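You operate a simulated robot arm through the tools that you are given. There is no shell and no other tool. Be economical: measure what you need, move in short steps, check, and stop when the job is done.

Carry out the task below with a simulated robot arm. There is one attempt and no reset: what you move stays moved.

TASK
Stopper the blue and pink scent bottles, each with its own colour, and stand them on the silver tray.

It is judged by the outcome, as a careful person would: the job done as asked, and still so three seconds after it is handed in. It fails if anything else is knocked over, pushed out of place, dropped, spilled or broken. Lids that push on must go on centred and level and be pressed home; caps that screw on are set level and turned clockwise until they are tight.

THE ROBOT
A 6-joint arm with a two-finger parallel gripper, fixed in place. Base frame: the origin is at the foot of the arm, x ahead of it, y to its left, z up; the work surface is at about z = 0. Readings come in cm, degrees, newtons and seconds.
With the tool pointing down near the work surface it reaches from about 14 to 58 cm from the base axis. Its first joint turns from -66.0 to 66.0 degrees. Payload 2.1 kg.
The TCP is the grasp point between the finger pads, 3 cm short of the fingertips. In the tool frame z runs along the fingers and y along their closing line. Largest opening 9.4 cm; finger width 2.8, thickness 1; the body of the gripper, 5 by 9.6 cm, starts 5.5 cm behind the TCP.
Orientation is that of the tool frame in the base frame, as a unit quaternion [w, x, y, z]. With the fingers straight down and closing along the base's y, the tool's x points along the base's -x, its y along +y and its z along -z.

THE INTERFACE
- The arm moves only by the tool arm_command. Its argument "commands" is text: rows parted by semicolons, each of 7 numbers parted by spaces: the shift along the tool's x, y, z in cm, then the turn, a rotation vector about the tool's x, y, z in degrees, then the gripper command, from -1 (fully open) to 1 (shut), values between in proportion. In form: x y z rx ry rz jaw; .... A call has 1 to 12 rows; each row shifts and turns the commanded pose from where the row before left it, along the tool's axes as they then stand. Rows are played at 5 a second. More than 5 cm and 8.6 degrees between two rows, or a gripper value outside its range, and nothing of the call is played. A pose out of reach is approached as far as the arm can. The call stops where the force on the tool passes 90 N (or 10 N more than at its start, if that is more) or the arm is blocked; 0.2 s more then pass. The fingers move at their own pace (about 7.2 cm/s each) and stop on an object; they squeeze with about 34 N. The grip force told is the motor's: it shows also when the fingers shut on nothing. Time passes only in rows, and 0.2 s behind the last, so rows that do not move let the fingers close. The reply holds the time, the measured pose of the TCP, the force on the tool along the base axes, the opening and the grip force, in the units named above and with some noise.
- Cameras (640 x 400 px; columns grow to the right, rows downward): "scene" is fixed at [4.34, -36.2, 48.99]; the picture's right is [0.87, -0.48, 0.00], its down [-0.26, -0.46, -0.85] and it looks along [0.41, 0.74, -0.53] (base axes); focal length 242 px, centre (320, 200). "wrist" rides on the gripper at [-3.7, 0, -5.8] in the tool frame; the picture's right is [0.00, -1.00, 0.00], its down [0.97, 0.00, -0.24] and it looks along [0.24, 0.00, 0.97] (tool axes); focal length 218 px, centre (320, 200).
- snapshot(camera): a new picture of that camera. It takes no simulated time.
- locate(camera, pixels): there is no depth. For up to 12 entries [column, row, z] of the newest picture of that camera ("zoom" is the newest enlarged one), the place [x, y] in the base frame at which the ray of that pixel passes the height z, good to about 0.2 cm. It takes no simulated time.
- close_up(camera, box): a new picture of the part [left, top, right, bottom] of that camera's present view, enlarged. It takes no simulated time.
- close_job(): hands the job in; it is judged then, once.

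Go step by step. Measure first, check grasps and placings, and put right what went wrong. The budget is 80 turns and 54 pictures, counting those below and the enlarged ones. Unless the task says otherwise, let go and move clear before handing in, and close with one line.

The tools are called after "Emit:" as a command line: name --argument value ..., lists and objects as JSON in quotes. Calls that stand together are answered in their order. arm_command: Moves the arm, as the interface text tells. Its arguments: {"type":"object","properties":{"commands":{"type":"string"}},"required":["commands"]} The other tools are called the same way: snapshot (camera) takes a picture; locate (camera, pixels) gives the place at which the rays of pixels pass given heights; close_up (camera, box) takes an enlarged picture of a part of a camera's view; close_job () hands the job in.

At the start:

```text
time_s: 0.0
position: [28.1, -10.38, 38.11]
orientation: [0.001, 0.0, 1.0, 0.001]
ft_force: [1.0, -0.1, -1.1]
finger_gap: 9.37
grip_force: 0.1
```

scene: 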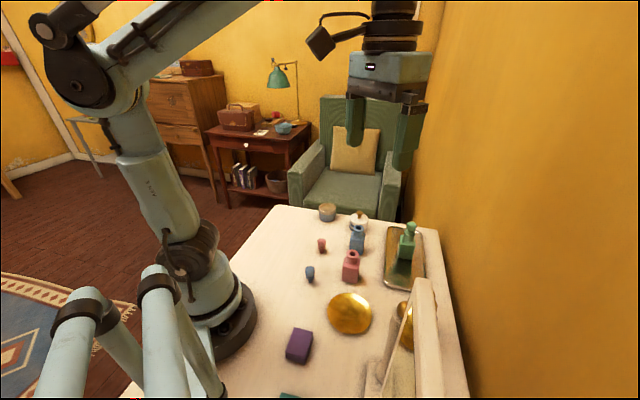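
wrist: 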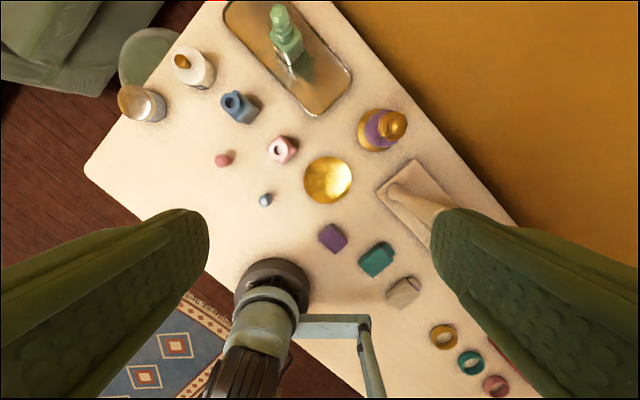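

The wrist view shows the blue bottle near (239,106), the pink one near (284,148), stoppers at (224,159) and (266,200), and the tray with a green bottle at the top. I'll enlarge these to measure them.

Emit:
close_up --camera "wrist" --box '[200, 0, 360, 220]'

Emit:
close_up --camera "scene" --box '[290, 190, 450, 300]'

Emit:
locate --camera "wrist" --pixels '[[224, 159, 1], [266, 200, 1], [239, 106, 3], [284, 148, 3], [226, 2, 0.5], [325, 115, 0.5], [352, 80, 0.5], [328, 180, 0], [200, 66, 3], [145, 104, 3], [290, 60, 0.5]]'

```text
1.82 times, centred on (280, 110) of wrist
```

zoom: 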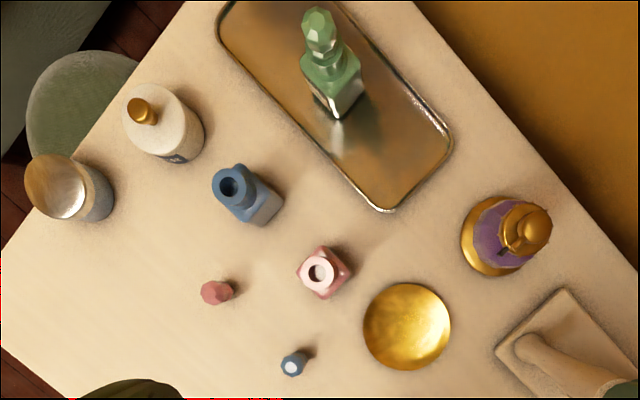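

```text
3.64 times, centred on (370, 245) of scene
```

zoom: 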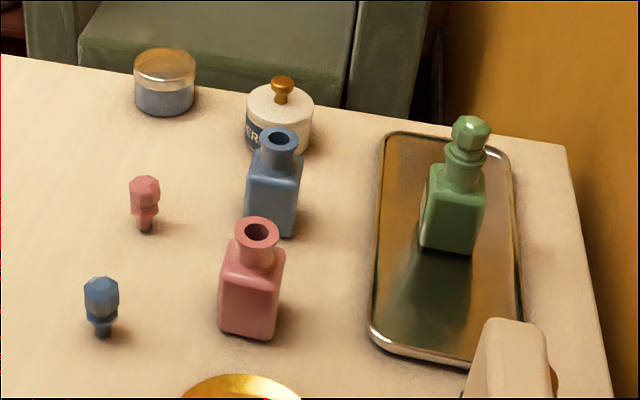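

```text
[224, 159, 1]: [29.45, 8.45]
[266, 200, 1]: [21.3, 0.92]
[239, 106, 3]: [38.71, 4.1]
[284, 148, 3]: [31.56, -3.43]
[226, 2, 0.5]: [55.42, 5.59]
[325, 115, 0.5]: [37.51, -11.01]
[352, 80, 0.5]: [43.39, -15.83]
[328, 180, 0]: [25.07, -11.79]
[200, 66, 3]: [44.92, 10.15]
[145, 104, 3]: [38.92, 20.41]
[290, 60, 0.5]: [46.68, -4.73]
```

Both stoppers stand plug-down. I'll triangulate the rims and stopper tops using both cameras at several heights.

Emit:
locate --camera "scene" --pixels '[[352.7, 254.1, 5], [352.7, 254.1, 9], [358.5, 228, 5], [358.5, 228, 9], [321.8, 240.5, 2], [321.8, 240.5, 4], [310, 268, 2], [310, 268, 4], [322, 252.5, 0], [310.3, 281, 0]]'

Emit:
locate --camera "wrist" --pixels '[[280, 150.2, 5], [280, 150.2, 9], [231, 102.5, 5], [231, 102.5, 9], [221.5, 161.5, 2], [221.5, 161.5, 4], [264, 202, 2], [264, 202, 4]]'

```text
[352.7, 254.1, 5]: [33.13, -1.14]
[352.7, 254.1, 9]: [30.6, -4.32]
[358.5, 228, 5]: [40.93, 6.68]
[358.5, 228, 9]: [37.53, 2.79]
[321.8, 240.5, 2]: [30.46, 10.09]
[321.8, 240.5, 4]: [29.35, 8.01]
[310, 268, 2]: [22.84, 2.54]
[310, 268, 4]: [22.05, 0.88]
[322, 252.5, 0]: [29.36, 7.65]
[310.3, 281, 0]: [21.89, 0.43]
```

```text
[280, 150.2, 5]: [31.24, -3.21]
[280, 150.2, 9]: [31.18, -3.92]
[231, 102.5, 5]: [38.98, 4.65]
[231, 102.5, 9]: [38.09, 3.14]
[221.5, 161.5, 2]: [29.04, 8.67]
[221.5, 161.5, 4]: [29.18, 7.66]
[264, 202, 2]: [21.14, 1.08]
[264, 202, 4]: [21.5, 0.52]
```

Rims are at about z 8.4 (pink at (31.1,-3.8), blue at (38.1,3.4)), and the stopper tops are at about z 4.5 (pink at (29.1,7.4), blue at (21.7,0.4)). I'll move above the pink stopper for a closer look.

Emit:
arm_command --commands "-0.17 2.97 3.6 0 0 0 -1;-0.17 2.97 3.6 0 0 0 -1;-0.17 2.97 3.6 0 0 0 -1;-0.17 2.97 3.6 0 0 0 -1;-0.17 2.97 3.6 0 0 0 -1;-0.17 2.97 3.6 0 0 0 -1;0 0 0 0 0 0 -1"

Emit:
snapshot --camera "wrist"

```text
time_s: 1.6
position: [29.27, 7.72, 16.55]
orientation: [0.001, 0.0, 1.0, 0.001]
ft_force: [-0.3, 0.1, -0.1]
finger_gap: 9.4
grip_force: 0.1
```

```text
49 pictures are left
```

wrist: 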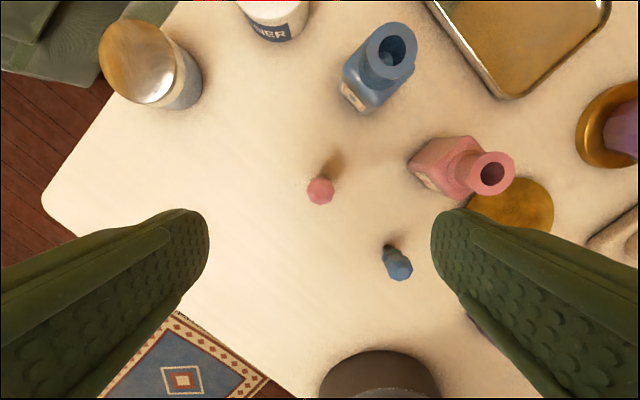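

The pink stopper head is at (320,191), nearly under the tool. I'll enlarge it and the bottles.

Emit:
close_up --camera "wrist" --box '[280, 160, 440, 290]'

Emit:
locate --camera "wrist" --pixels '[[320, 191, 4.5], [307, 191, 3.5], [334, 191, 3.5], [320, 178, 3.5], [320, 205, 3.5], [391, 52, 8.4], [493, 174, 8.4], [318, 181, 1], [400, 268, 4.5], [385, 250, 1.5]]'

Emit:
close_up --camera "wrist" --box '[330, 10, 530, 210]'

```text
3.08 times, centred on (360, 225) of wrist
```

zoom: 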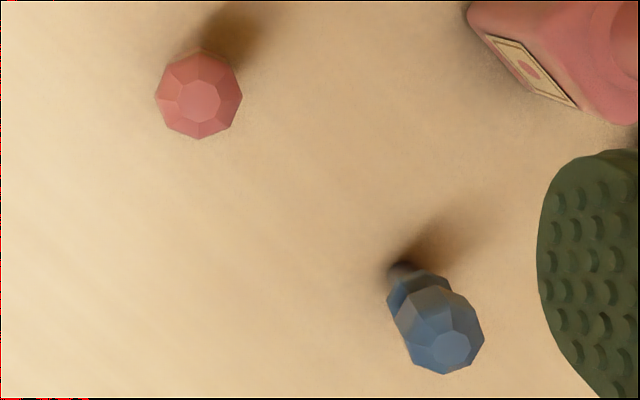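

```text
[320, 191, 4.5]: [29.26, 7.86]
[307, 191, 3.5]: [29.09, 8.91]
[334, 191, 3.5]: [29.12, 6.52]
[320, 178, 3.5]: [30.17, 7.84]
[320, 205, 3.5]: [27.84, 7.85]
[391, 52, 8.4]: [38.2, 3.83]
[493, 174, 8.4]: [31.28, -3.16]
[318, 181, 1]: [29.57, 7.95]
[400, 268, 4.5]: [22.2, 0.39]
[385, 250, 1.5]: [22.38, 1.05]
```

```text
2.00 times, centred on (430, 110) of wrist
```

zoom: 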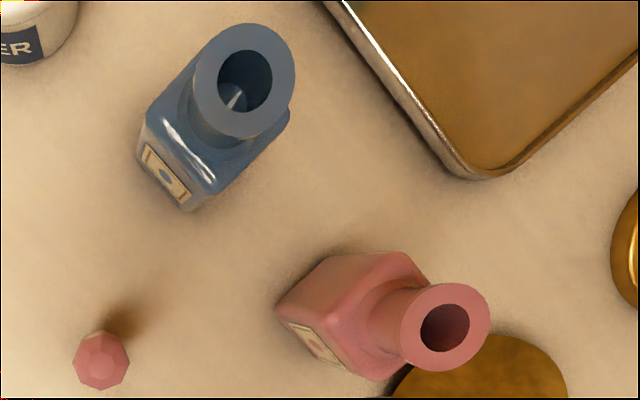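

The head is about 2.3 cm wide with vertices along base x/y, so I'll want about 22.5° of yaw. I'll take one side view to get its profile.

Emit:
close_up --camera "scene" --box '[300, 230, 340, 290]'

```text
6.67 times, centred on (320, 260) of scene
```

zoom: 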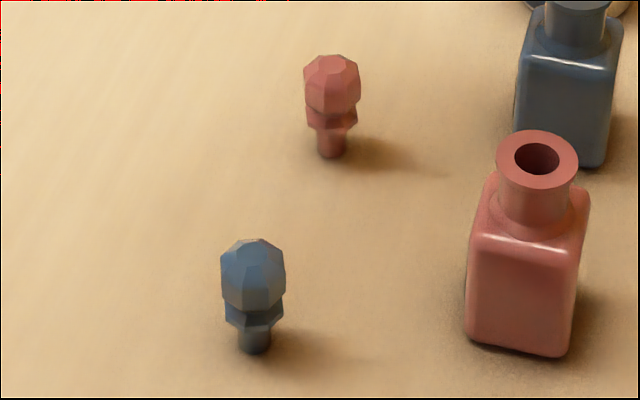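

The gem spans roughly z 2.4–4.5, with the collar base at about z 1.3. I'll yaw 22.5°, descend so the fingertips reach about z 1.8, and close.

Emit:
arm_command --commands "0 0 2 0 0 7.5 0;0 0 3 0 0 7.5 0;0 0 3 0 0 7.5 0;0 0 2 0 0 0 0;0 0 1.65 0 0 0 0;0 0 0 0 0 0 0;0 0 0 0 0 0 1;0 0 0 0 0 0 1;0 0 0 0 0 0 1;0 0 0 0 0 0 1"

Emit:
close_up --camera "scene" --box '[280, 190, 380, 270]'

```text
time_s: 3.8
position: [29.22, 7.65, 4.81]
orientation: [0.0, 0.195, 0.981, 0.0]
ft_force: [0.1, 0.2, 0.0]
finger_gap: 2.2
grip_force: 34.6
```

```text
5.00 times, centred on (330, 230) of scene
```

zoom: 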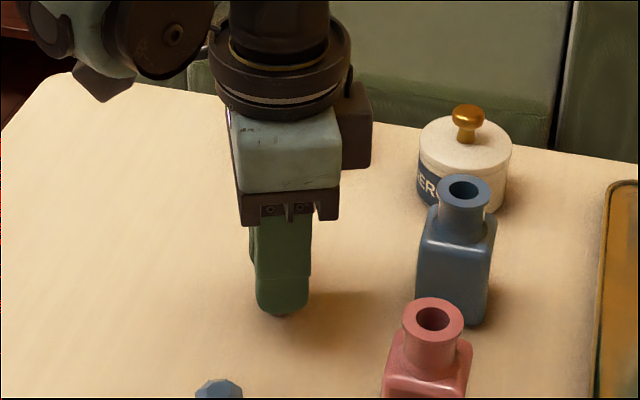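

The gap stopped at 2.2 cm with 34 N, so the stopper is held. I'll lift it and move so the pink bottle's rim sits straight under the wrist camera.

Emit:
arm_command --commands "0 0 -2 0 0 0 1;0 0 -4 0 0 0 1;0 0 -4 0 0 0 1;0 0 -2 0 0 0 1;-0.8 -3.2 0 0 0 0 1;-0.8 -3.2 0 0 0 0 1;-0.84 -3.15 0 0 0 0 1;0 0 0 0 0 0 1;0 0 0 0 0 0 1"

Emit:
snapshot --camera "wrist"

```text
time_s: 5.8
position: [27.84, -2.16, 16.67]
orientation: [0.001, 0.195, 0.981, 0.0]
ft_force: [-0.9, 0.1, -0.9]
finger_gap: 2.21
grip_force: 33.9
```

```text
44 pictures are left
```

wrist: 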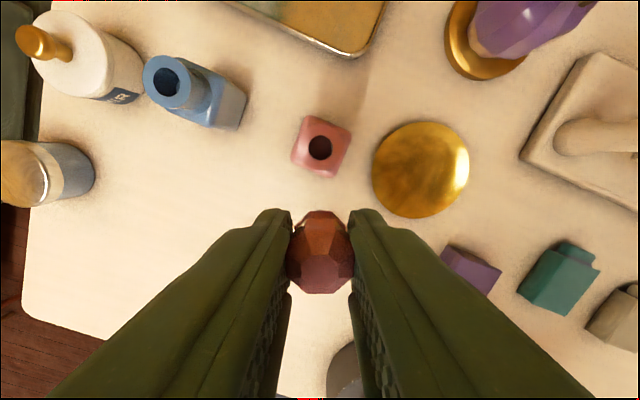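

The rim shows at about (320,148), very near the vertical ray (320,146). I'll enlarge it and the held stopper to refine the position.

Emit:
close_up --camera "wrist" --box '[270, 100, 370, 310]'

Emit:
close_up --camera "wrist" --box '[280, 115, 360, 165]'

Emit:
close_up --camera "scene" --box '[310, 190, 390, 290]'

```text
1.90 times, centred on (320, 205) of wrist
```

zoom: 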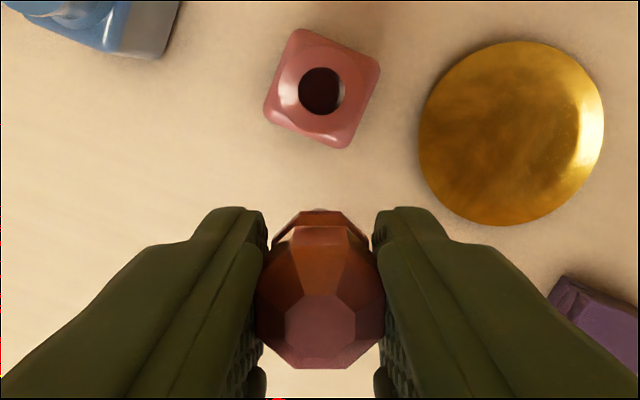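

```text
8.00 times, centred on (320, 140) of wrist
```

zoom: 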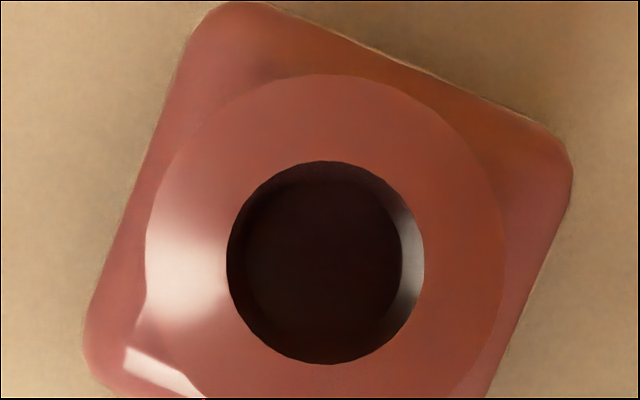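

```text
4.00 times, centred on (350, 240) of scene
```

zoom: 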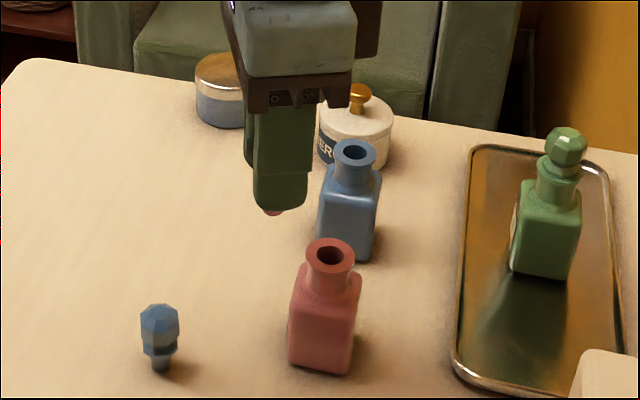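

The rim centre is 3.6 cm ahead along tool -x, and the stopper is centred in the grip. I'll shift over it and descend to just above the rim.

Emit:
arm_command --commands "-1.78 -0.02 0 0 0 0 1;-1.78 -0.02 0 0 0 0 1;0 0 1.3 0 0 0 1;0 0 1.2 0 0 0 1;0 0 0 0 0 0 1;0 0 0 0 0 0 1"

Emit:
close_up --camera "scene" --box '[320, 220, 390, 290]'

Emit:
close_up --camera "wrist" --box '[260, 150, 380, 300]'

```text
time_s: 7.2
position: [31.09, -3.54, 14.33]
orientation: [0.001, 0.195, 0.981, -0.001]
ft_force: [-1.4, -0.3, -0.6]
finger_gap: 2.21
grip_force: 33.9
```

```text
5.71 times, centred on (355, 255) of scene
```

zoom: 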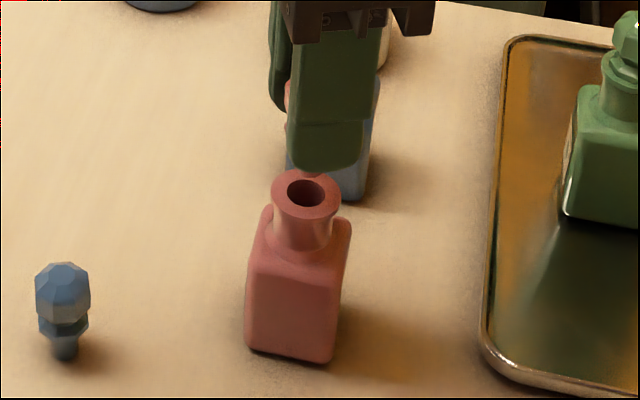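

```text
2.67 times, centred on (320, 225) of wrist
```

zoom: 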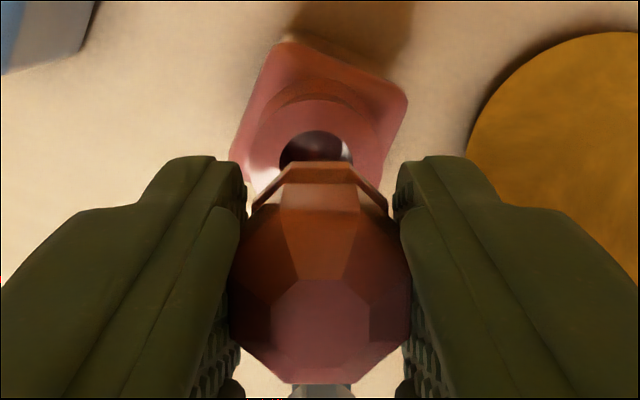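

The hole's far edge at zoom (316,130) puts its centre within 0.1 cm of the stopper axis. I'll nudge and lower the plug in small steps.

Emit:
arm_command --commands "-0.05 0.04 0.5 0 0 0 1;0 0 0.4 0 0 0 1;0 0 0.3 0 0 0 1;0 0 0.3 0 0 0 1;0 0 0 0 0 0 1"

Emit:
close_up --camera "scene" --box '[320, 220, 390, 290]'

```text
time_s: 8.4
position: [30.91, -3.41, 12.89]
orientation: [0.001, 0.195, 0.981, 0.0]
ft_force: [-0.3, -0.7, -0.3]
finger_gap: 2.22
grip_force: 33.5
```

```text
5.71 times, centred on (355, 255) of scene
```

zoom: 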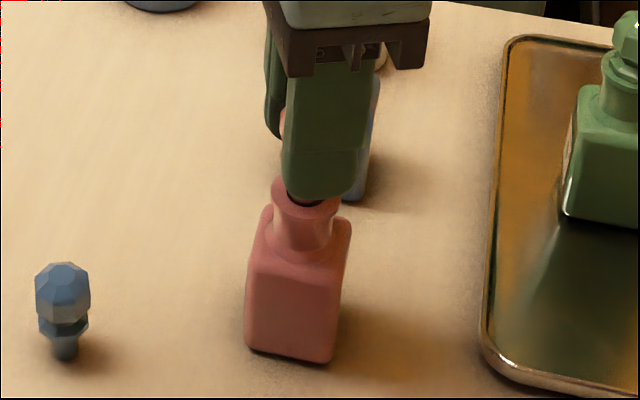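

There is no contact force yet at z 12.89. I'll keep lowering in 0.2 cm steps.

Emit:
arm_command --commands "0 0 0.2 0 0 0 1;0 0 0.2 0 0 0 1;0 0 0 0 0 0 1"

Emit:
close_up --camera "wrist" --box '[260, 150, 380, 300]'

```text
time_s: 9.2
position: [30.94, -3.56, 12.53]
orientation: [0.002, 0.195, 0.981, 0.0]
ft_force: [-0.3, -0.2, -1.2]
finger_gap: 2.21
grip_force: 34.4
```

```text
2.67 times, centred on (320, 225) of wrist
```

zoom: 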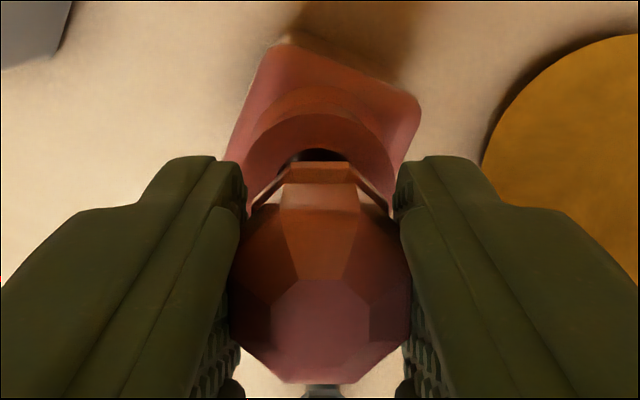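

The hole edge suggests the stopper is about 0.15 cm short along tool -x, with still no force. I'll nudge and lower further.

Emit:
arm_command --commands "-0.12 0 0 0 0 0 1;0 0 0.15 0 0 0 1;0 0 0.15 0 0 0 1;0 0 0 0 0 0 1"

Emit:
close_up --camera "wrist" --box '[260, 150, 380, 300]'

Emit:
close_up --camera "scene" --box '[330, 235, 380, 285]'

```text
time_s: 10.2
position: [31.16, -3.63, 12.3]
orientation: [0.0, 0.194, 0.981, -0.001]
ft_force: [-0.2, 0.6, -0.1]
finger_gap: 2.23
grip_force: 34.1
```

```text
2.67 times, centred on (320, 225) of wrist
```

zoom: 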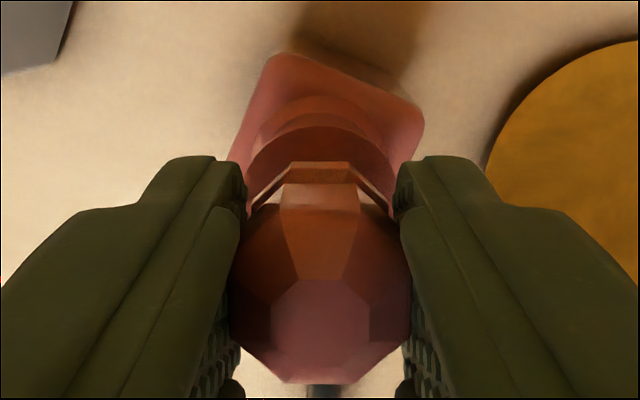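

```text
8.00 times, centred on (355, 260) of scene
```

zoom: 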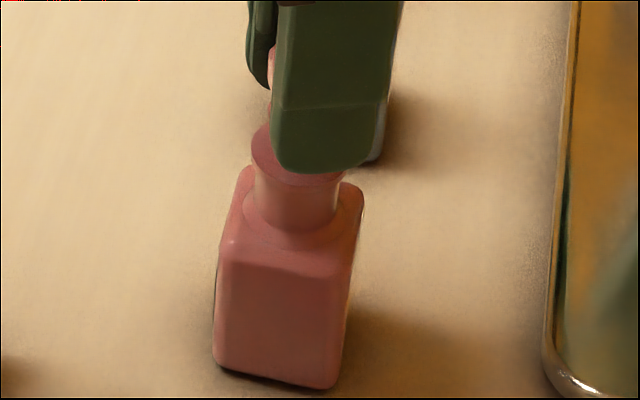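

The rim arc now looks concentric with the collar (centre offset about 0). I'll keep going down until contact.

Emit:
arm_command --commands "0 0 0.15 0 0 0 1;0 0 0.15 0 0 0 1;0 0 0.15 0 0 0 1;0 0 0 0 0 0 1"

```text
time_s: 11.2
position: [31.2, -3.53, 11.69]
orientation: [0.001, 0.195, 0.981, 0.0]
ft_force: [0.2, -0.2, -1.3]
finger_gap: 2.19
grip_force: 34.0
```

Emit:
arm_command --commands "0 0 0.12 0 0 0 1;0 0 0.12 0 0 0 1;0 0 0 0 0 0 1"

Emit:
close_up --camera "scene" --box '[330, 235, 380, 285]'

```text
time_s: 12.0
position: [31.21, -3.6, 11.45]
orientation: [0.001, 0.195, 0.981, 0.0]
ft_force: [0.1, -0.5, -0.7]
finger_gap: 2.22
grip_force: 34.4
```

```text
8.00 times, centred on (355, 260) of scene
```

zoom: 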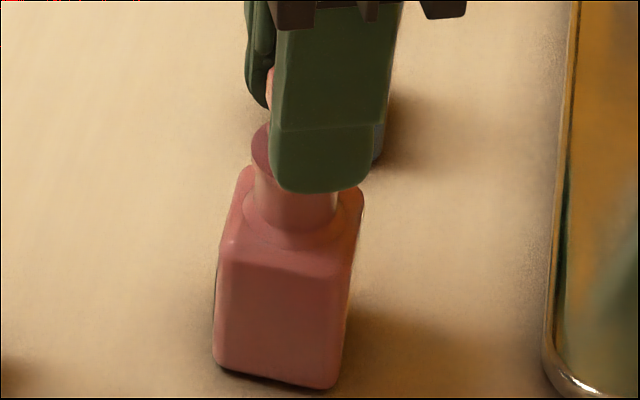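

There's no contact yet, and the views put the rim nearer z 7.9. I'll continue in small steps.

Emit:
arm_command --commands "0 0 0.1 0 0 0 1;0 0 0.1 0 0 0 1;0 0 0.1 0 0 0 1;0 0 0 0 0 0 1"

Emit:
close_up --camera "wrist" --box '[260, 150, 380, 300]'

```text
time_s: 13.0
position: [31.02, -3.59, 11.16]
orientation: [0.001, 0.195, 0.981, -0.001]
ft_force: [0.1, 0.3, -0.7]
finger_gap: 2.19
grip_force: 34.1
```

```text
2.67 times, centred on (320, 225) of wrist
```

zoom: 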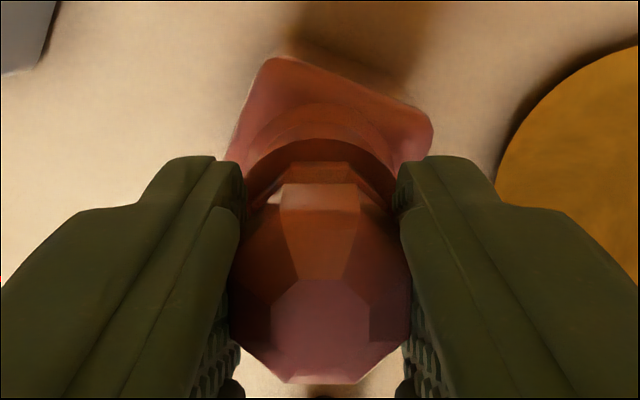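

The collar is nearly on the rim and concentric. I'll press on in 0.1 steps.

Emit:
arm_command --commands "0 0 0.1 0 0 0 1;0 0 0.1 0 0 0 1;0 0 0 0 0 0 1"

```text
time_s: 13.8
position: [31.24, -3.53, 11.05]
orientation: [-0.001, 0.194, 0.981, 0.001]
ft_force: [-11.8, 4.8, 79.8]
finger_gap: 2.2
grip_force: 34.2
```

Force jumped to 80 N at z 11.05, so something is hard against the rim. I'll check whether it's the collar or the fingertips.

Emit:
close_up --camera "wrist" --box '[280, 170, 360, 260]'

Emit:
close_up --camera "scene" --box '[330, 235, 380, 285]'

```text
4.44 times, centred on (320, 215) of wrist
```

zoom: 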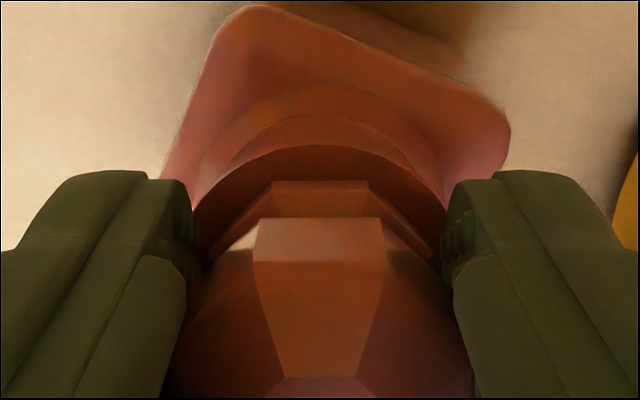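

```text
8.00 times, centred on (355, 260) of scene
```

zoom: 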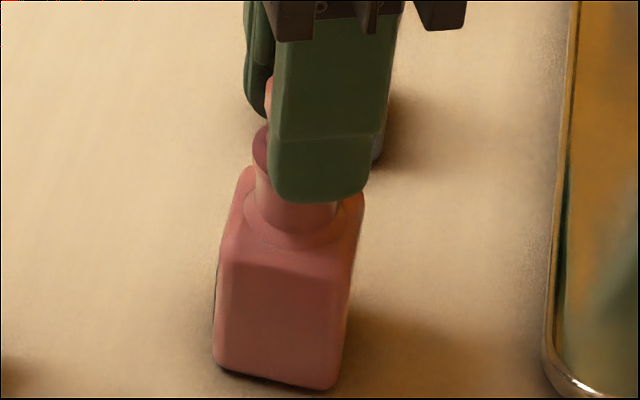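

I'll ease the load, release, back straight up, and check the seating.

Emit:
arm_command --commands "0 0 -0.12 0 0 0 1;0 0 0 0 0 0 0.3;0 0 0 0 0 0 0.3;0 0 -3 0 0 0 0.3;0 0 -4 0 0 0 0.3;3 0 0 0 0 0 0.3;0 0 0 0 0 0 0.3"

Emit:
close_up --camera "scene" --box '[330, 230, 380, 290]'

Emit:
snapshot --camera "wrist"

```text
time_s: 15.4
position: [28.41, -2.51, 18.11]
orientation: [0.001, 0.195, 0.981, 0.0]
ft_force: [-0.4, -0.2, 0.2]
finger_gap: 3.27
grip_force: 0.0
```

```text
6.67 times, centred on (355, 260) of scene
```

zoom: 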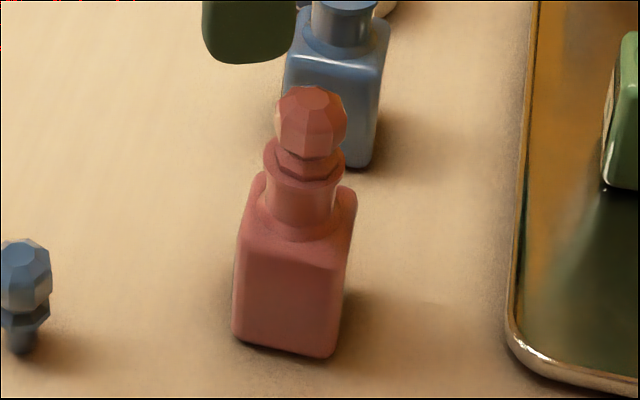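

```text
29 pictures are left
```

wrist: 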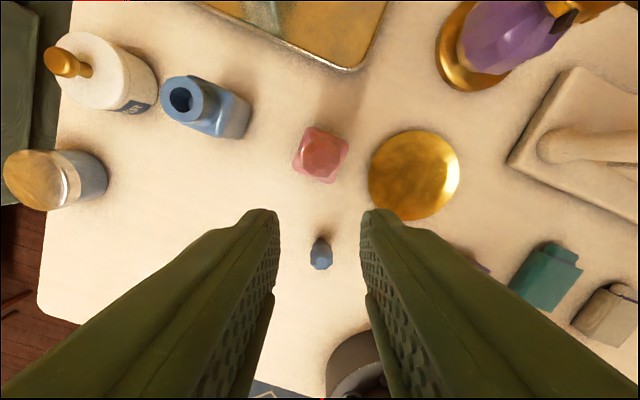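

The stopper sits level and centred in the bottle. I'll press gently on its top with closed fingers to be sure it's home.

Emit:
arm_command --commands "-3 0 0 0 0 0 1;0 0 2 0 0 0 1;0 0 2 0 0 0 1;0 0 0.2 0 0 0 1;0 0 0 0 0 0 1"

Emit:
arm_command --commands "0 0 0.1 0 0 0 1;0 0 0.1 0 0 0 1;0 0 0 0 0 0 1"

```text
time_s: 16.6
position: [31.07, -3.41, 13.96]
orientation: [0.001, 0.196, 0.981, 0.0]
ft_force: [-0.2, 0.8, -0.6]
finger_gap: 0.02
grip_force: 32.6
```

```text
time_s: 17.4
position: [31.2, -3.52, 13.85]
orientation: [0.001, 0.196, 0.981, 0.001]
ft_force: [-0.6, 1.3, 31.3]
finger_gap: 0.03
grip_force: 33.4
```

Contact at z 13.85 with 31 N. One more small step will show whether the stopper gives.

Emit:
arm_command --commands "0 0 0.06 0 0 0 1;0 0 0 0 0 0 1"

```text
time_s: 18.0
position: [31.12, -3.42, 13.69]
orientation: [0.001, 0.195, 0.981, 0.001]
ft_force: [-1.7, 5.0, 64.5]
finger_gap: 0.0
grip_force: 33.1
```

It gave nothing and stayed stiff, so the pink stopper is home. I'll go up and over the blue stopper.

Emit:
arm_command --commands "0 0 -2.5 0 0 0 1;3.3 0 0 0 0 0 0;3.3 0 0 0 0 0 0;3.2 0 0 0 0 0 0;0 0 0 0 0 0 0;0 0 0 0 0 0 0"

Emit:
close_up --camera "wrist" --box '[240, 130, 400, 230]'

```text
time_s: 19.4
position: [21.95, 0.26, 16.09]
orientation: [0.001, 0.195, 0.981, -0.001]
ft_force: [-0.3, 0.1, -0.4]
finger_gap: 4.71
grip_force: 0.1
```

```text
4.00 times, centred on (320, 180) of wrist
```

zoom: 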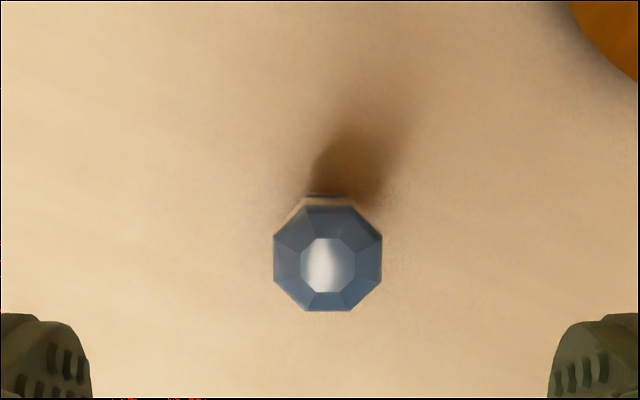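

The stopper's facets line up with the gripper, and it is 0.3 cm along +x and 0.16 along -y in the tool frame. I'll correct, descend, and grip.

Emit:
arm_command --commands "0.3 -0.16 2 0 0 0 0;0 0 3 0 0 0 0;0 0 3 0 0 0 0;0 0 2 0 0 0 0;0 0 1.1 0 0 0 0;0 0 0 0 0 0 0;0 0 0 0 0 0 1;0 0 0 0 0 0 1;0 0 0 0 0 0 1"

```text
time_s: 21.4
position: [21.59, 0.13, 5.08]
orientation: [0.001, 0.195, 0.981, 0.0]
ft_force: [-0.3, -0.5, 0.7]
finger_gap: 2.22
grip_force: 33.9
```

Gripped at 2.22 cm. I'll lift and move so the blue bottle's rim is straight under the camera.

Emit:
arm_command --commands "0 0 -2 0 0 0 1;0 0 -4 0 0 0 1;0 0 -4 0 0 0 1;0 0 -2 0 0 0 1;-2.6 2.4 0 0 0 0 1;-2.6 2.4 0 0 0 0 1;-2.6 2.4 0 0 0 0 1;-2.6 2.4 0 0 0 0 1;0 0 0 0 0 0 1;0 0 0 0 0 0 1"

Emit:
close_up --camera "wrist" --box '[240, 100, 400, 200]'

Emit:
close_up --camera "wrist" --box '[260, 200, 380, 300]'

```text
time_s: 23.6
position: [35.14, 5.09, 17.06]
orientation: [0.002, 0.196, 0.981, 0.0]
ft_force: [-0.8, -1.7, 0.0]
finger_gap: 2.18
grip_force: 33.6
```

```text
4.00 times, centred on (320, 150) of wrist
```

zoom: 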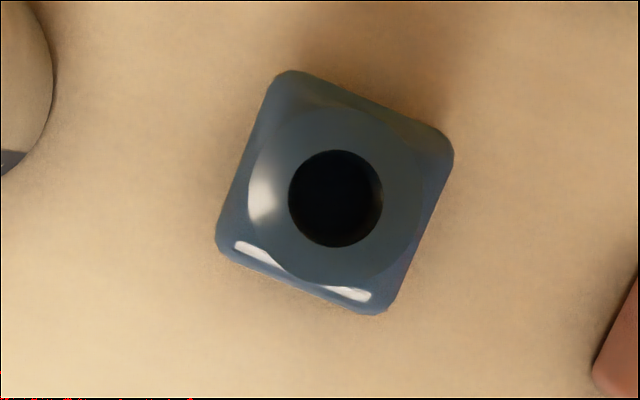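

```text
4.00 times, centred on (320, 250) of wrist
```

zoom: 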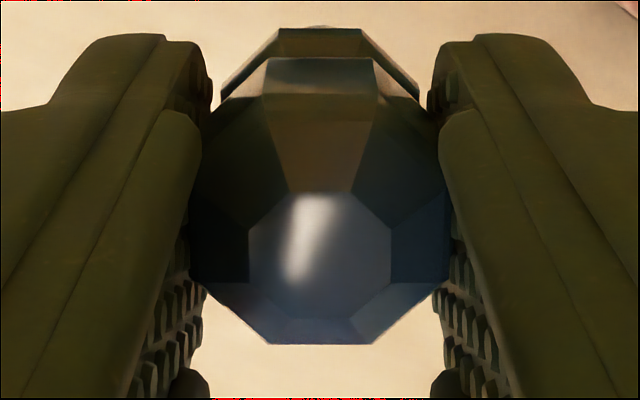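

The hole centre is at (324,149.5), which is 3.45 cm along tool -x and 0.26 along -y. I'll shift and drop to just above the rim.

Emit:
arm_command --commands "-1.72 -0.13 0 0 0 0 1;-1.73 -0.13 0 0 0 0 1;0 0 1.5 0 0 0 1;0 0 1.6 0 0 0 1;0 0 0 0 0 0 1;0 0 0 0 0 0 1"

Emit:
close_up --camera "wrist" --box '[260, 150, 380, 250]'

```text
time_s: 25.0
position: [38.0, 3.56, 13.98]
orientation: [0.001, 0.195, 0.981, 0.0]
ft_force: [1.1, -0.5, -0.6]
finger_gap: 2.18
grip_force: 34.4
```

```text
4.00 times, centred on (320, 200) of wrist
```

zoom: 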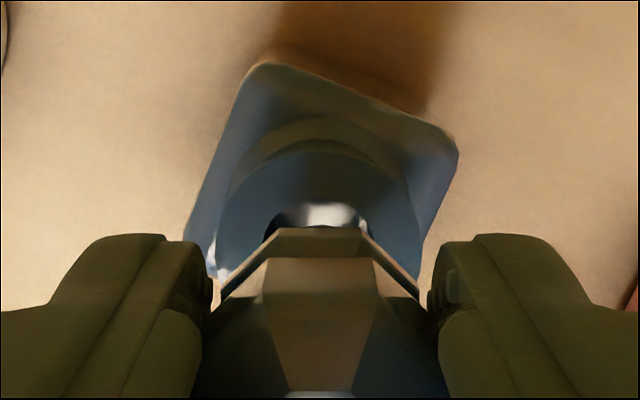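

The hole is centred under the plug (offset under 0.1 cm). I'll lower into the mouth.

Emit:
arm_command --commands "0 0 0.3 0 0 0 1;0 0 0.3 0 0 0 1;0 0 0.3 0 0 0 1;0 0 0.2 0 0 0 1;0 0 0.2 0 0 0 1;0 0 0 0 0 0 1"

Emit:
close_up --camera "wrist" --box '[260, 150, 380, 250]'

```text
time_s: 26.4
position: [38.03, 3.45, 12.71]
orientation: [0.001, 0.195, 0.981, -0.001]
ft_force: [-0.9, -0.7, -0.3]
finger_gap: 2.19
grip_force: 34.0
```

```text
4.00 times, centred on (320, 200) of wrist
```

zoom: 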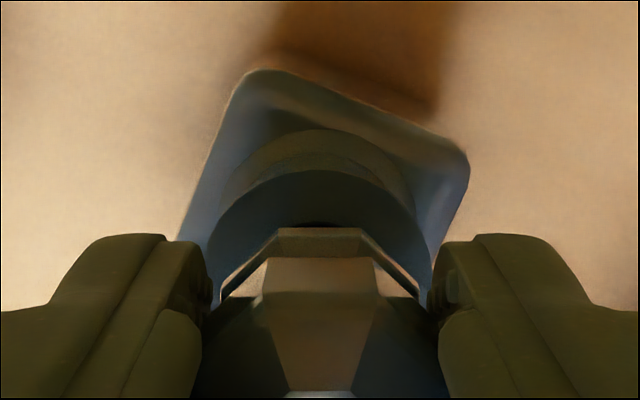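

The rim arc is concentric within 0.07 cm. I'll continue down to the seat.

Emit:
arm_command --commands "-0.05 0 0.2 0 0 0 1;0 0 0.2 0 0 0 1;0 0 0.2 0 0 0 1;0 0 0.2 0 0 0 1;0 0 0.2 0 0 0 1;0 0 0 0 0 0 1"

Emit:
arm_command --commands "0 0 0.1 0 0 0 1;0 0 0.1 0 0 0 1;0 0 0 0 0 0 1"

```text
time_s: 27.8
position: [38.19, 3.46, 11.64]
orientation: [0.001, 0.194, 0.981, 0.0]
ft_force: [-0.1, -0.3, 0.1]
finger_gap: 2.18
grip_force: 34.3
```

```text
time_s: 28.6
position: [38.17, 3.61, 11.46]
orientation: [0.001, 0.195, 0.981, -0.001]
ft_force: [0.4, -0.2, 0.2]
finger_gap: 2.19
grip_force: 33.5
```

Emit:
arm_command --commands "0 0 0.08 0 0 0 1;0 0 0.08 0 0 0 1;0 0 0 0 0 0 1"

```text
time_s: 29.4
position: [38.22, 3.49, 11.31]
orientation: [0.001, 0.196, 0.981, 0.001]
ft_force: [-2.5, 0.9, 35.3]
finger_gap: 2.16
grip_force: 34.1
```

Contact at z 11.31, as expected for seating. I'll release, rise, and press on the top with closed fingers.

Emit:
arm_command --commands "0 0 -0.06 0 0 0 1;0 0 0 0 0 0 0.3;0 0 0 0 0 0 0.3;0 0 -4 0 0 0 0.3;0 0 0 0 0 0 1;0 0 0 0 0 0 1;0 0 1 0 0 0 1;0 0 0.3 0 0 0 1;0 0 0 0 0 0 1"

Emit:
arm_command --commands "0 0 0.1 0 0 0 1;0 0 0.1 0 0 0 1;0 0 0 0 0 0 1"

```text
time_s: 31.4
position: [38.13, 3.5, 14.02]
orientation: [0.0, 0.195, 0.981, -0.001]
ft_force: [-0.1, 0.0, -0.7]
finger_gap: 0.0
grip_force: 33.6
```

```text
time_s: 32.2
position: [38.1, 3.34, 13.83]
orientation: [0.001, 0.196, 0.981, 0.001]
ft_force: [-0.6, 0.3, 4.3]
finger_gap: 0.01
grip_force: 32.7
```

Emit:
arm_command --commands "0 0 0.1 0 0 0 1;0 0 0 0 0 0 1"

```text
time_s: 32.8
position: [38.21, 3.47, 13.83]
orientation: [0.001, 0.195, 0.981, 0.0]
ft_force: [-0.6, -2.4, 37.9]
finger_gap: 0.0
grip_force: 32.9
```

Same height as the pink one, so the blue stopper is home. I'll rise, yaw 25° to match the bottle faces and tray, and view the tray from above.

Emit:
arm_command --commands "0 0 -4 0 0 0 1;-2.1 -1.15 -2.5 0 0 0 1;-2.1 -1.15 -2.5 0 0 0 1;-2.1 -1.15 -2.5 0 0 0 1;-2.1 -1.15 -2.5 0 0 0 1;0 0 0 0 0 8.4 1;0 0 0 0 0 8.4 1;0 0 0 0 0 8.4 1;0 0 0 0 0 0 1;0 0 0 0 0 0 1"

Emit:
snapshot --camera "wrist"

```text
time_s: 35.0
position: [44.1, -3.94, 27.83]
orientation: [0.002, 0.404, 0.915, 0.002]
ft_force: [-0.4, 0.0, -0.3]
finger_gap: 0.0
grip_force: 33.3
```

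```text
23 pictures are left
```

wrist: 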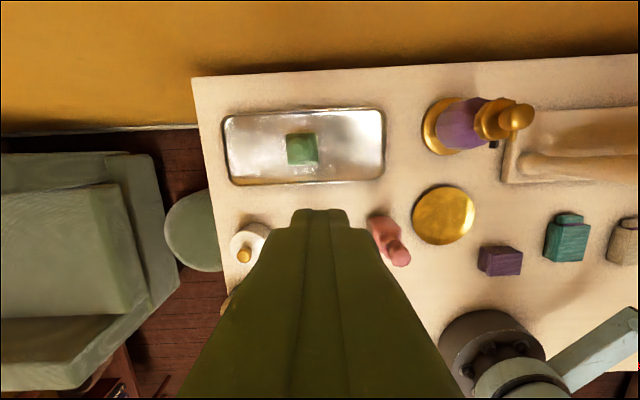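

The tray is square with the view, with the green bottle in its middle (303,149) and free room to the right (~350,147) and left (~260,147). I'll go above the pink bottle with the jaws part open.

Emit:
arm_command --commands "2.26 -2.32 3.2 0 0 0 -0.4;2.26 -2.32 3.2 0 0 0 -0.4;2.26 -2.32 3.2 0 0 0 -0.4;2.27 -2.31 3.2 0 0 0 -0.4;0 0 0 0 0 0 -0.4;0 0 0 0 0 0 -0.4"

Emit:
snapshot --camera "wrist"

```text
time_s: 36.4
position: [30.99, -3.46, 14.88]
orientation: [0.001, 0.403, 0.915, 0.001]
ft_force: [-0.4, 0.7, -0.2]
finger_gap: 6.58
grip_force: 0.1
```

```text
22 pictures are left
```

wrist: 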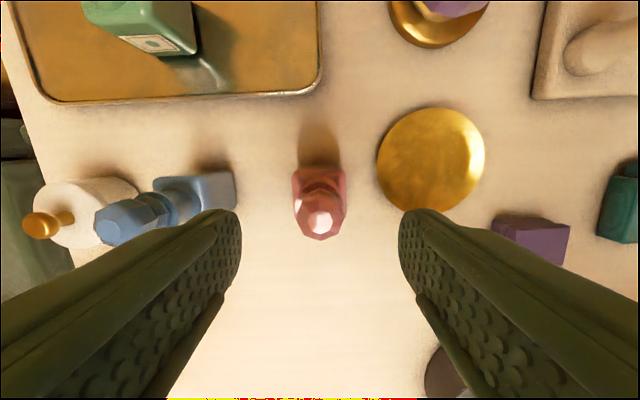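

The pink bottle is centred and square between the fingers. I'll descend to z 6 (which keeps the palm above the stopper) and grip the body.

Emit:
arm_command --commands "0 0 3 0 0 0 -0.4;0 0 3 0 0 0 -0.4;0 0 2 0 0 0 -0.4;0 0 0.9 0 0 0 -0.4;0 0 0 0 0 0 -0.4;0 0 0 0 0 0 1;0 0 0 0 0 0 1;0 0 0 0 0 0 1"

Emit:
close_up --camera "scene" --box '[310, 200, 430, 300]'

```text
time_s: 38.2
position: [31.2, -3.45, 6.09]
orientation: [0.0, 0.404, 0.915, 0.0]
ft_force: [-3.6, -1.4, 70.5]
finger_gap: 4.02
grip_force: 34.2
```

```text
4.00 times, centred on (370, 250) of scene
```

zoom: 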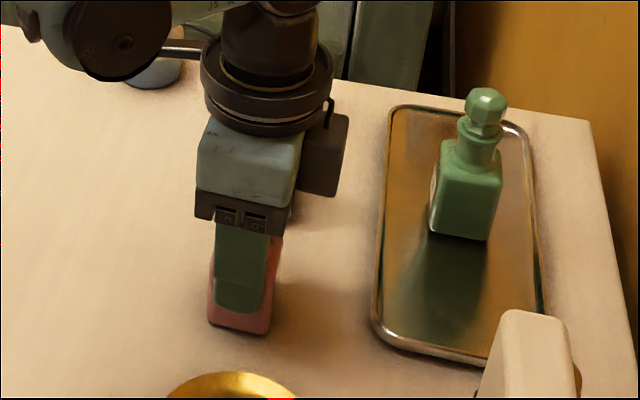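

Gripped at 4.02 cm, but 70 N upward shows the palm is resting on the stopper. I'll release, rise 0.7 cm, and grip again.

Emit:
arm_command --commands "0 0 0 0 0 0 0;0 0 0 0 0 0 0;0 0 -0.4 0 0 0 0;0 0 -0.3 0 0 0 0;0 0 0 0 0 0 0;0 0 0 0 0 0 1;0 0 0 0 0 0 1;0 0 0 0 0 0 1"

```text
time_s: 40.0
position: [31.28, -3.46, 6.69]
orientation: [0.0, 0.404, 0.915, 0.001]
ft_force: [-0.8, 0.0, -0.7]
finger_gap: 3.97
grip_force: 34.4
```

The force is gone and the grip is 3.97 cm. I'll lift and carry the bottle toward the tray's near half.

Emit:
arm_command --commands "0 0 -1.5 0 0 0 1;0 0 -3 0 0 0 1;0 0 -3 0 0 0 1;-3.15 1.02 0 0 0 0 1;-3.15 1.02 0 0 0 0 1;-3.15 1.02 0 0 0 0 1;-3.15 1.02 0 0 0 0 1;0 0 0 0 0 0 1;0 0 0 0 0 0 1"

Emit:
snapshot --camera "wrist"

Emit:
close_up --camera "scene" --box '[340, 180, 460, 300]'

```text
time_s: 42.0
position: [42.74, -10.05, 14.14]
orientation: [0.0, 0.404, 0.915, 0.0]
ft_force: [0.2, -0.1, -2.6]
finger_gap: 3.93
grip_force: 34.2
```

```text
20 pictures are left
```

wrist: 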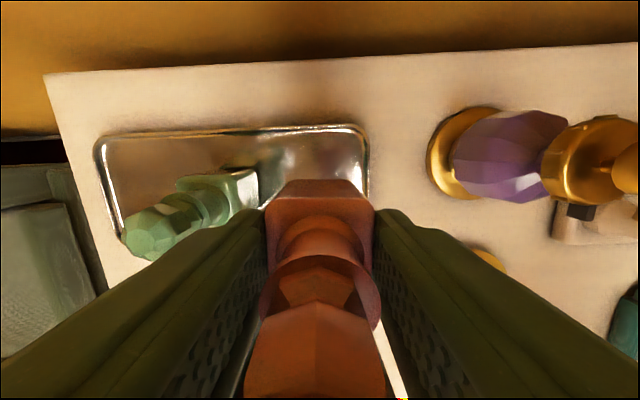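

```text
3.33 times, centred on (400, 240) of scene
```

zoom: 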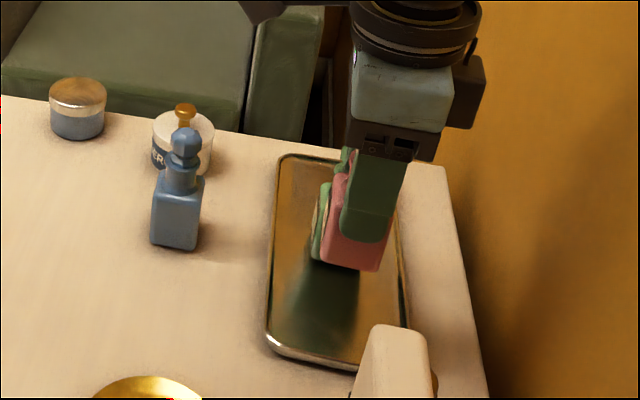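

The spot is clear: the tray's right edge is about 4.2 cm and the green bottle about 5 cm to either side. I'll shift 0.3 cm for centring and descend.

Emit:
arm_command --commands "0.3 0 2 0 0 0 1;0 0 2 0 0 0 1;0 0 1.5 0 0 0 1;0 0 0.7 0 0 0 1;0 0 0 0 0 0 1"

Emit:
close_up --camera "scene" --box '[340, 180, 460, 300]'

```text
time_s: 43.2
position: [42.54, -9.92, 8.19]
orientation: [0.0, 0.404, 0.915, 0.0]
ft_force: [0.4, -0.4, -4.1]
finger_gap: 3.94
grip_force: 33.4
```

```text
3.33 times, centred on (400, 240) of scene
```

zoom: 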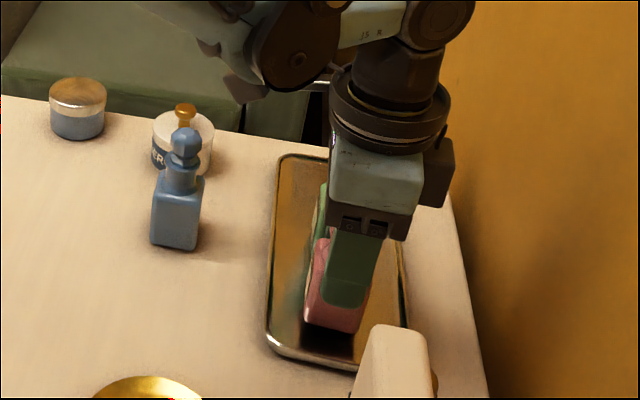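

The bottle's base is about 1 cm above the tray floor. I'll lower slowly until contact.

Emit:
arm_command --commands "0 0 0.2 0 0 0 1;0 0 0.2 0 0 0 1;0 0 0.15 0 0 0 1;0 0 0 0 0 0 1"

Emit:
arm_command --commands "0 0 0.1 0 0 0 1;0 0 0.1 0 0 0 1;0 0 0 0 0 0 1"

```text
time_s: 44.2
position: [42.55, -9.97, 7.51]
orientation: [0.001, 0.404, 0.915, 0.001]
ft_force: [0.5, 0.8, -3.0]
finger_gap: 3.93
grip_force: 33.9
```

```text
time_s: 45.0
position: [42.63, -9.89, 7.43]
orientation: [0.001, 0.403, 0.915, -0.001]
ft_force: [-2.5, -2.9, 23.9]
finger_gap: 3.96
grip_force: 34.3
```

Contact at 24 N, so the bottle is standing on the tray. I'll open modestly and rise straight up, then check.

Emit:
arm_command --commands "0 0 -0.05 0 0 0 1;0 0 0 0 0 0 -0.15;0 0 0 0 0 0 -0.15;0 0 0 0 0 0 -0.15;0 0 -2 0 0 0 -0.15;0 0 -3.5 0 0 0 -0.15;0 0 -3.5 0 0 0 -0.15;0 0 0 0 0 0 -0.15"

Emit:
close_up --camera "scene" --box '[340, 180, 460, 300]'

```text
time_s: 46.8
position: [42.73, -9.85, 16.33]
orientation: [0.0, 0.405, 0.914, 0.001]
ft_force: [0.8, -0.1, 0.2]
finger_gap: 5.42
grip_force: 0.1
```

```text
3.33 times, centred on (400, 240) of scene
```

zoom: 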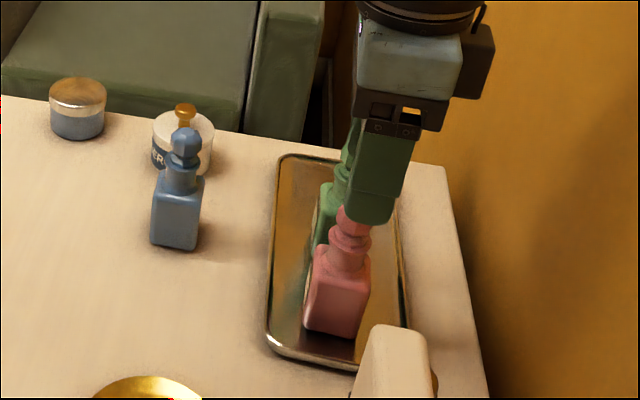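

Pink stands upright on the tray. Next I'll move above the blue bottle.

Emit:
arm_command --commands "3.25 1.44 0 0 0 0 -0.25;3.24 1.44 0 0 0 0 -0.25;3.24 1.44 0 0 0 0 -0.25;3.24 1.43 0.8 0 0 0 -0.25;0 0 0 0 0 0 -0.25;0 0 0 0 0 0 -0.25"

Emit:
snapshot --camera "wrist"

```text
time_s: 48.2
position: [37.9, 3.58, 15.54]
orientation: [0.0, 0.404, 0.915, 0.0]
ft_force: [-0.1, 0.6, 0.6]
finger_gap: 5.89
grip_force: 0.0
```

```text
16 pictures are left
```

wrist: 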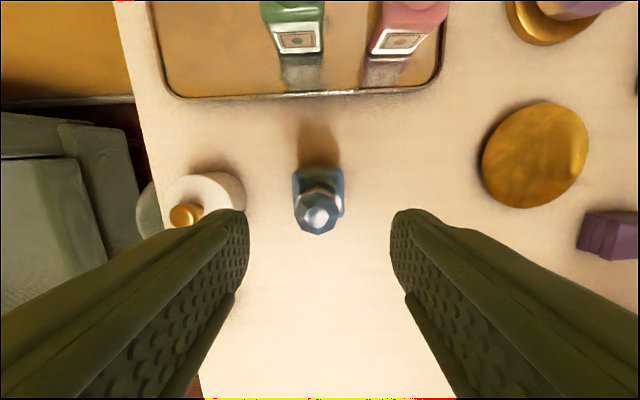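

Blue is centred at (319,215), with the white jar about 1.7 cm outside the left finger. I'll descend to z 6.7 and grip.

Emit:
arm_command --commands "0 0 3 0 0 0 -0.25;0 0 3 0 0 0 -0.25;0 0 2 0 0 0 -0.25;0 0 0.82 0 0 0 -0.25;0 0 0 0 0 0 -0.25;0 0 0 0 0 0 1;0 0 0 0 0 0 1;0 0 0 0 0 0 1"

```text
time_s: 50.0
position: [38.03, 3.44, 6.7]
orientation: [0.0, 0.405, 0.914, 0.001]
ft_force: [0.3, 0.8, -1.2]
finger_gap: 3.94
grip_force: 34.8
```

Gripped at 3.94 cm. I'll lift, then route around both the white jar and the green bottle to the tray's far half.

Emit:
arm_command --commands "0 0 -2 0 0 0 1;0 0 -3 0 0 0 1;0 0 -3 0 0 0 1;-3 0 0 0 0 0 1;-3 0 0 0 0 0 1;0 2.8 0 0 0 0 1;0 2.8 0 0 0 0 1;0 2.82 0 0 0 0 1;0 0 0 0 0 0 1;0 0 0 0 0 0 1"

Emit:
snapshot --camera "wrist"

```text
time_s: 52.2
position: [48.4, 4.86, 14.91]
orientation: [0.0, 0.405, 0.914, 0.001]
ft_force: [-1.0, 0.2, -3.2]
finger_gap: 3.97
grip_force: 34.3
```

```text
15 pictures are left
```

wrist: 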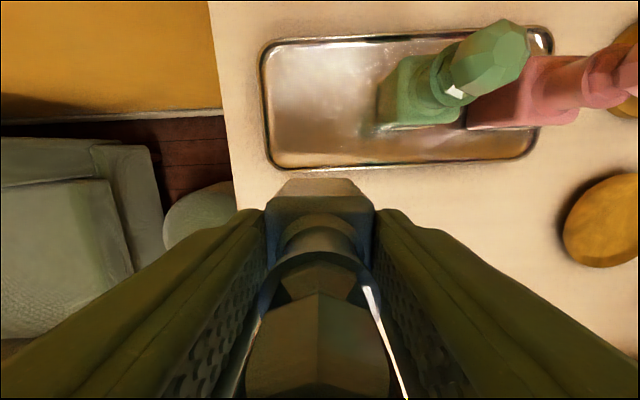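

The tray spot is centred: left edge about 4.8 cm, green about 5 cm, and the tray midline 7 cm ahead. I'll move in.

Emit:
arm_command --commands "-2.4 0 0 0 0 0 1;-2.4 0 0 0 0 0 1;-2.15 0 0 0 0 0 1;0 0 2 0 0 0 1;0 0 2 0 0 0 1;0 0 1.5 0 0 0 1;0 0 0.8 0 0 0 1;0 0 0 0 0 0 1"

Emit:
close_up --camera "scene" --box '[340, 160, 460, 280]'

```text
time_s: 54.0
position: [53.05, -0.43, 8.4]
orientation: [0.0, 0.404, 0.915, 0.001]
ft_force: [-0.7, 0.0, -2.6]
finger_gap: 3.98
grip_force: 33.5
```

```text
3.33 times, centred on (400, 220) of scene
```

zoom: 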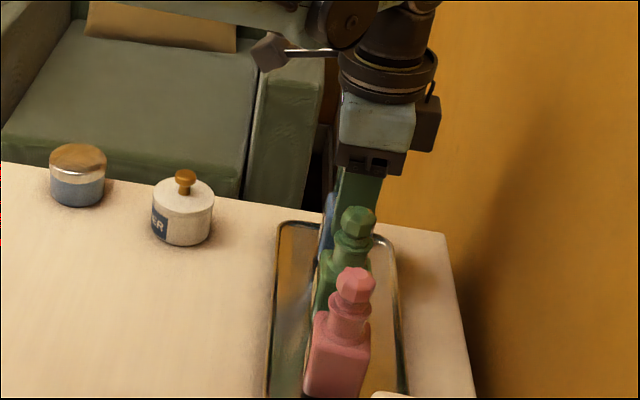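

On course with no contact. I'll lower to the floor of the tray slowly; contact is expected near z 7.45.

Emit:
arm_command --commands "0 0 0.3 0 0 0 1;0 0 0.25 0 0 0 1;0 0 0.2 0 0 0 1;0 0 0 0 0 0 1"

Emit:
arm_command --commands "0 0 0.1 0 0 0 1;0 0 0.1 0 0 0 1;0 0 0 0 0 0 1"

```text
time_s: 55.0
position: [53.09, -0.21, 7.6]
orientation: [0.0, 0.405, 0.914, 0.001]
ft_force: [0.4, 0.6, -3.0]
finger_gap: 3.93
grip_force: 34.3
```

```text
time_s: 55.8
position: [53.03, -0.39, 7.5]
orientation: [0.001, 0.404, 0.915, 0.0]
ft_force: [-1.3, -0.2, -2.7]
finger_gap: 3.95
grip_force: 34.3
```

Emit:
arm_command --commands "0 0 0.08 0 0 0 1;0 0 0.06 0 0 0 1;0 0 0 0 0 0 1"

```text
time_s: 56.6
position: [52.91, -0.26, 7.39]
orientation: [0.001, 0.405, 0.914, 0.0]
ft_force: [5.6, 0.3, 24.4]
finger_gap: 3.95
grip_force: 34.0
```

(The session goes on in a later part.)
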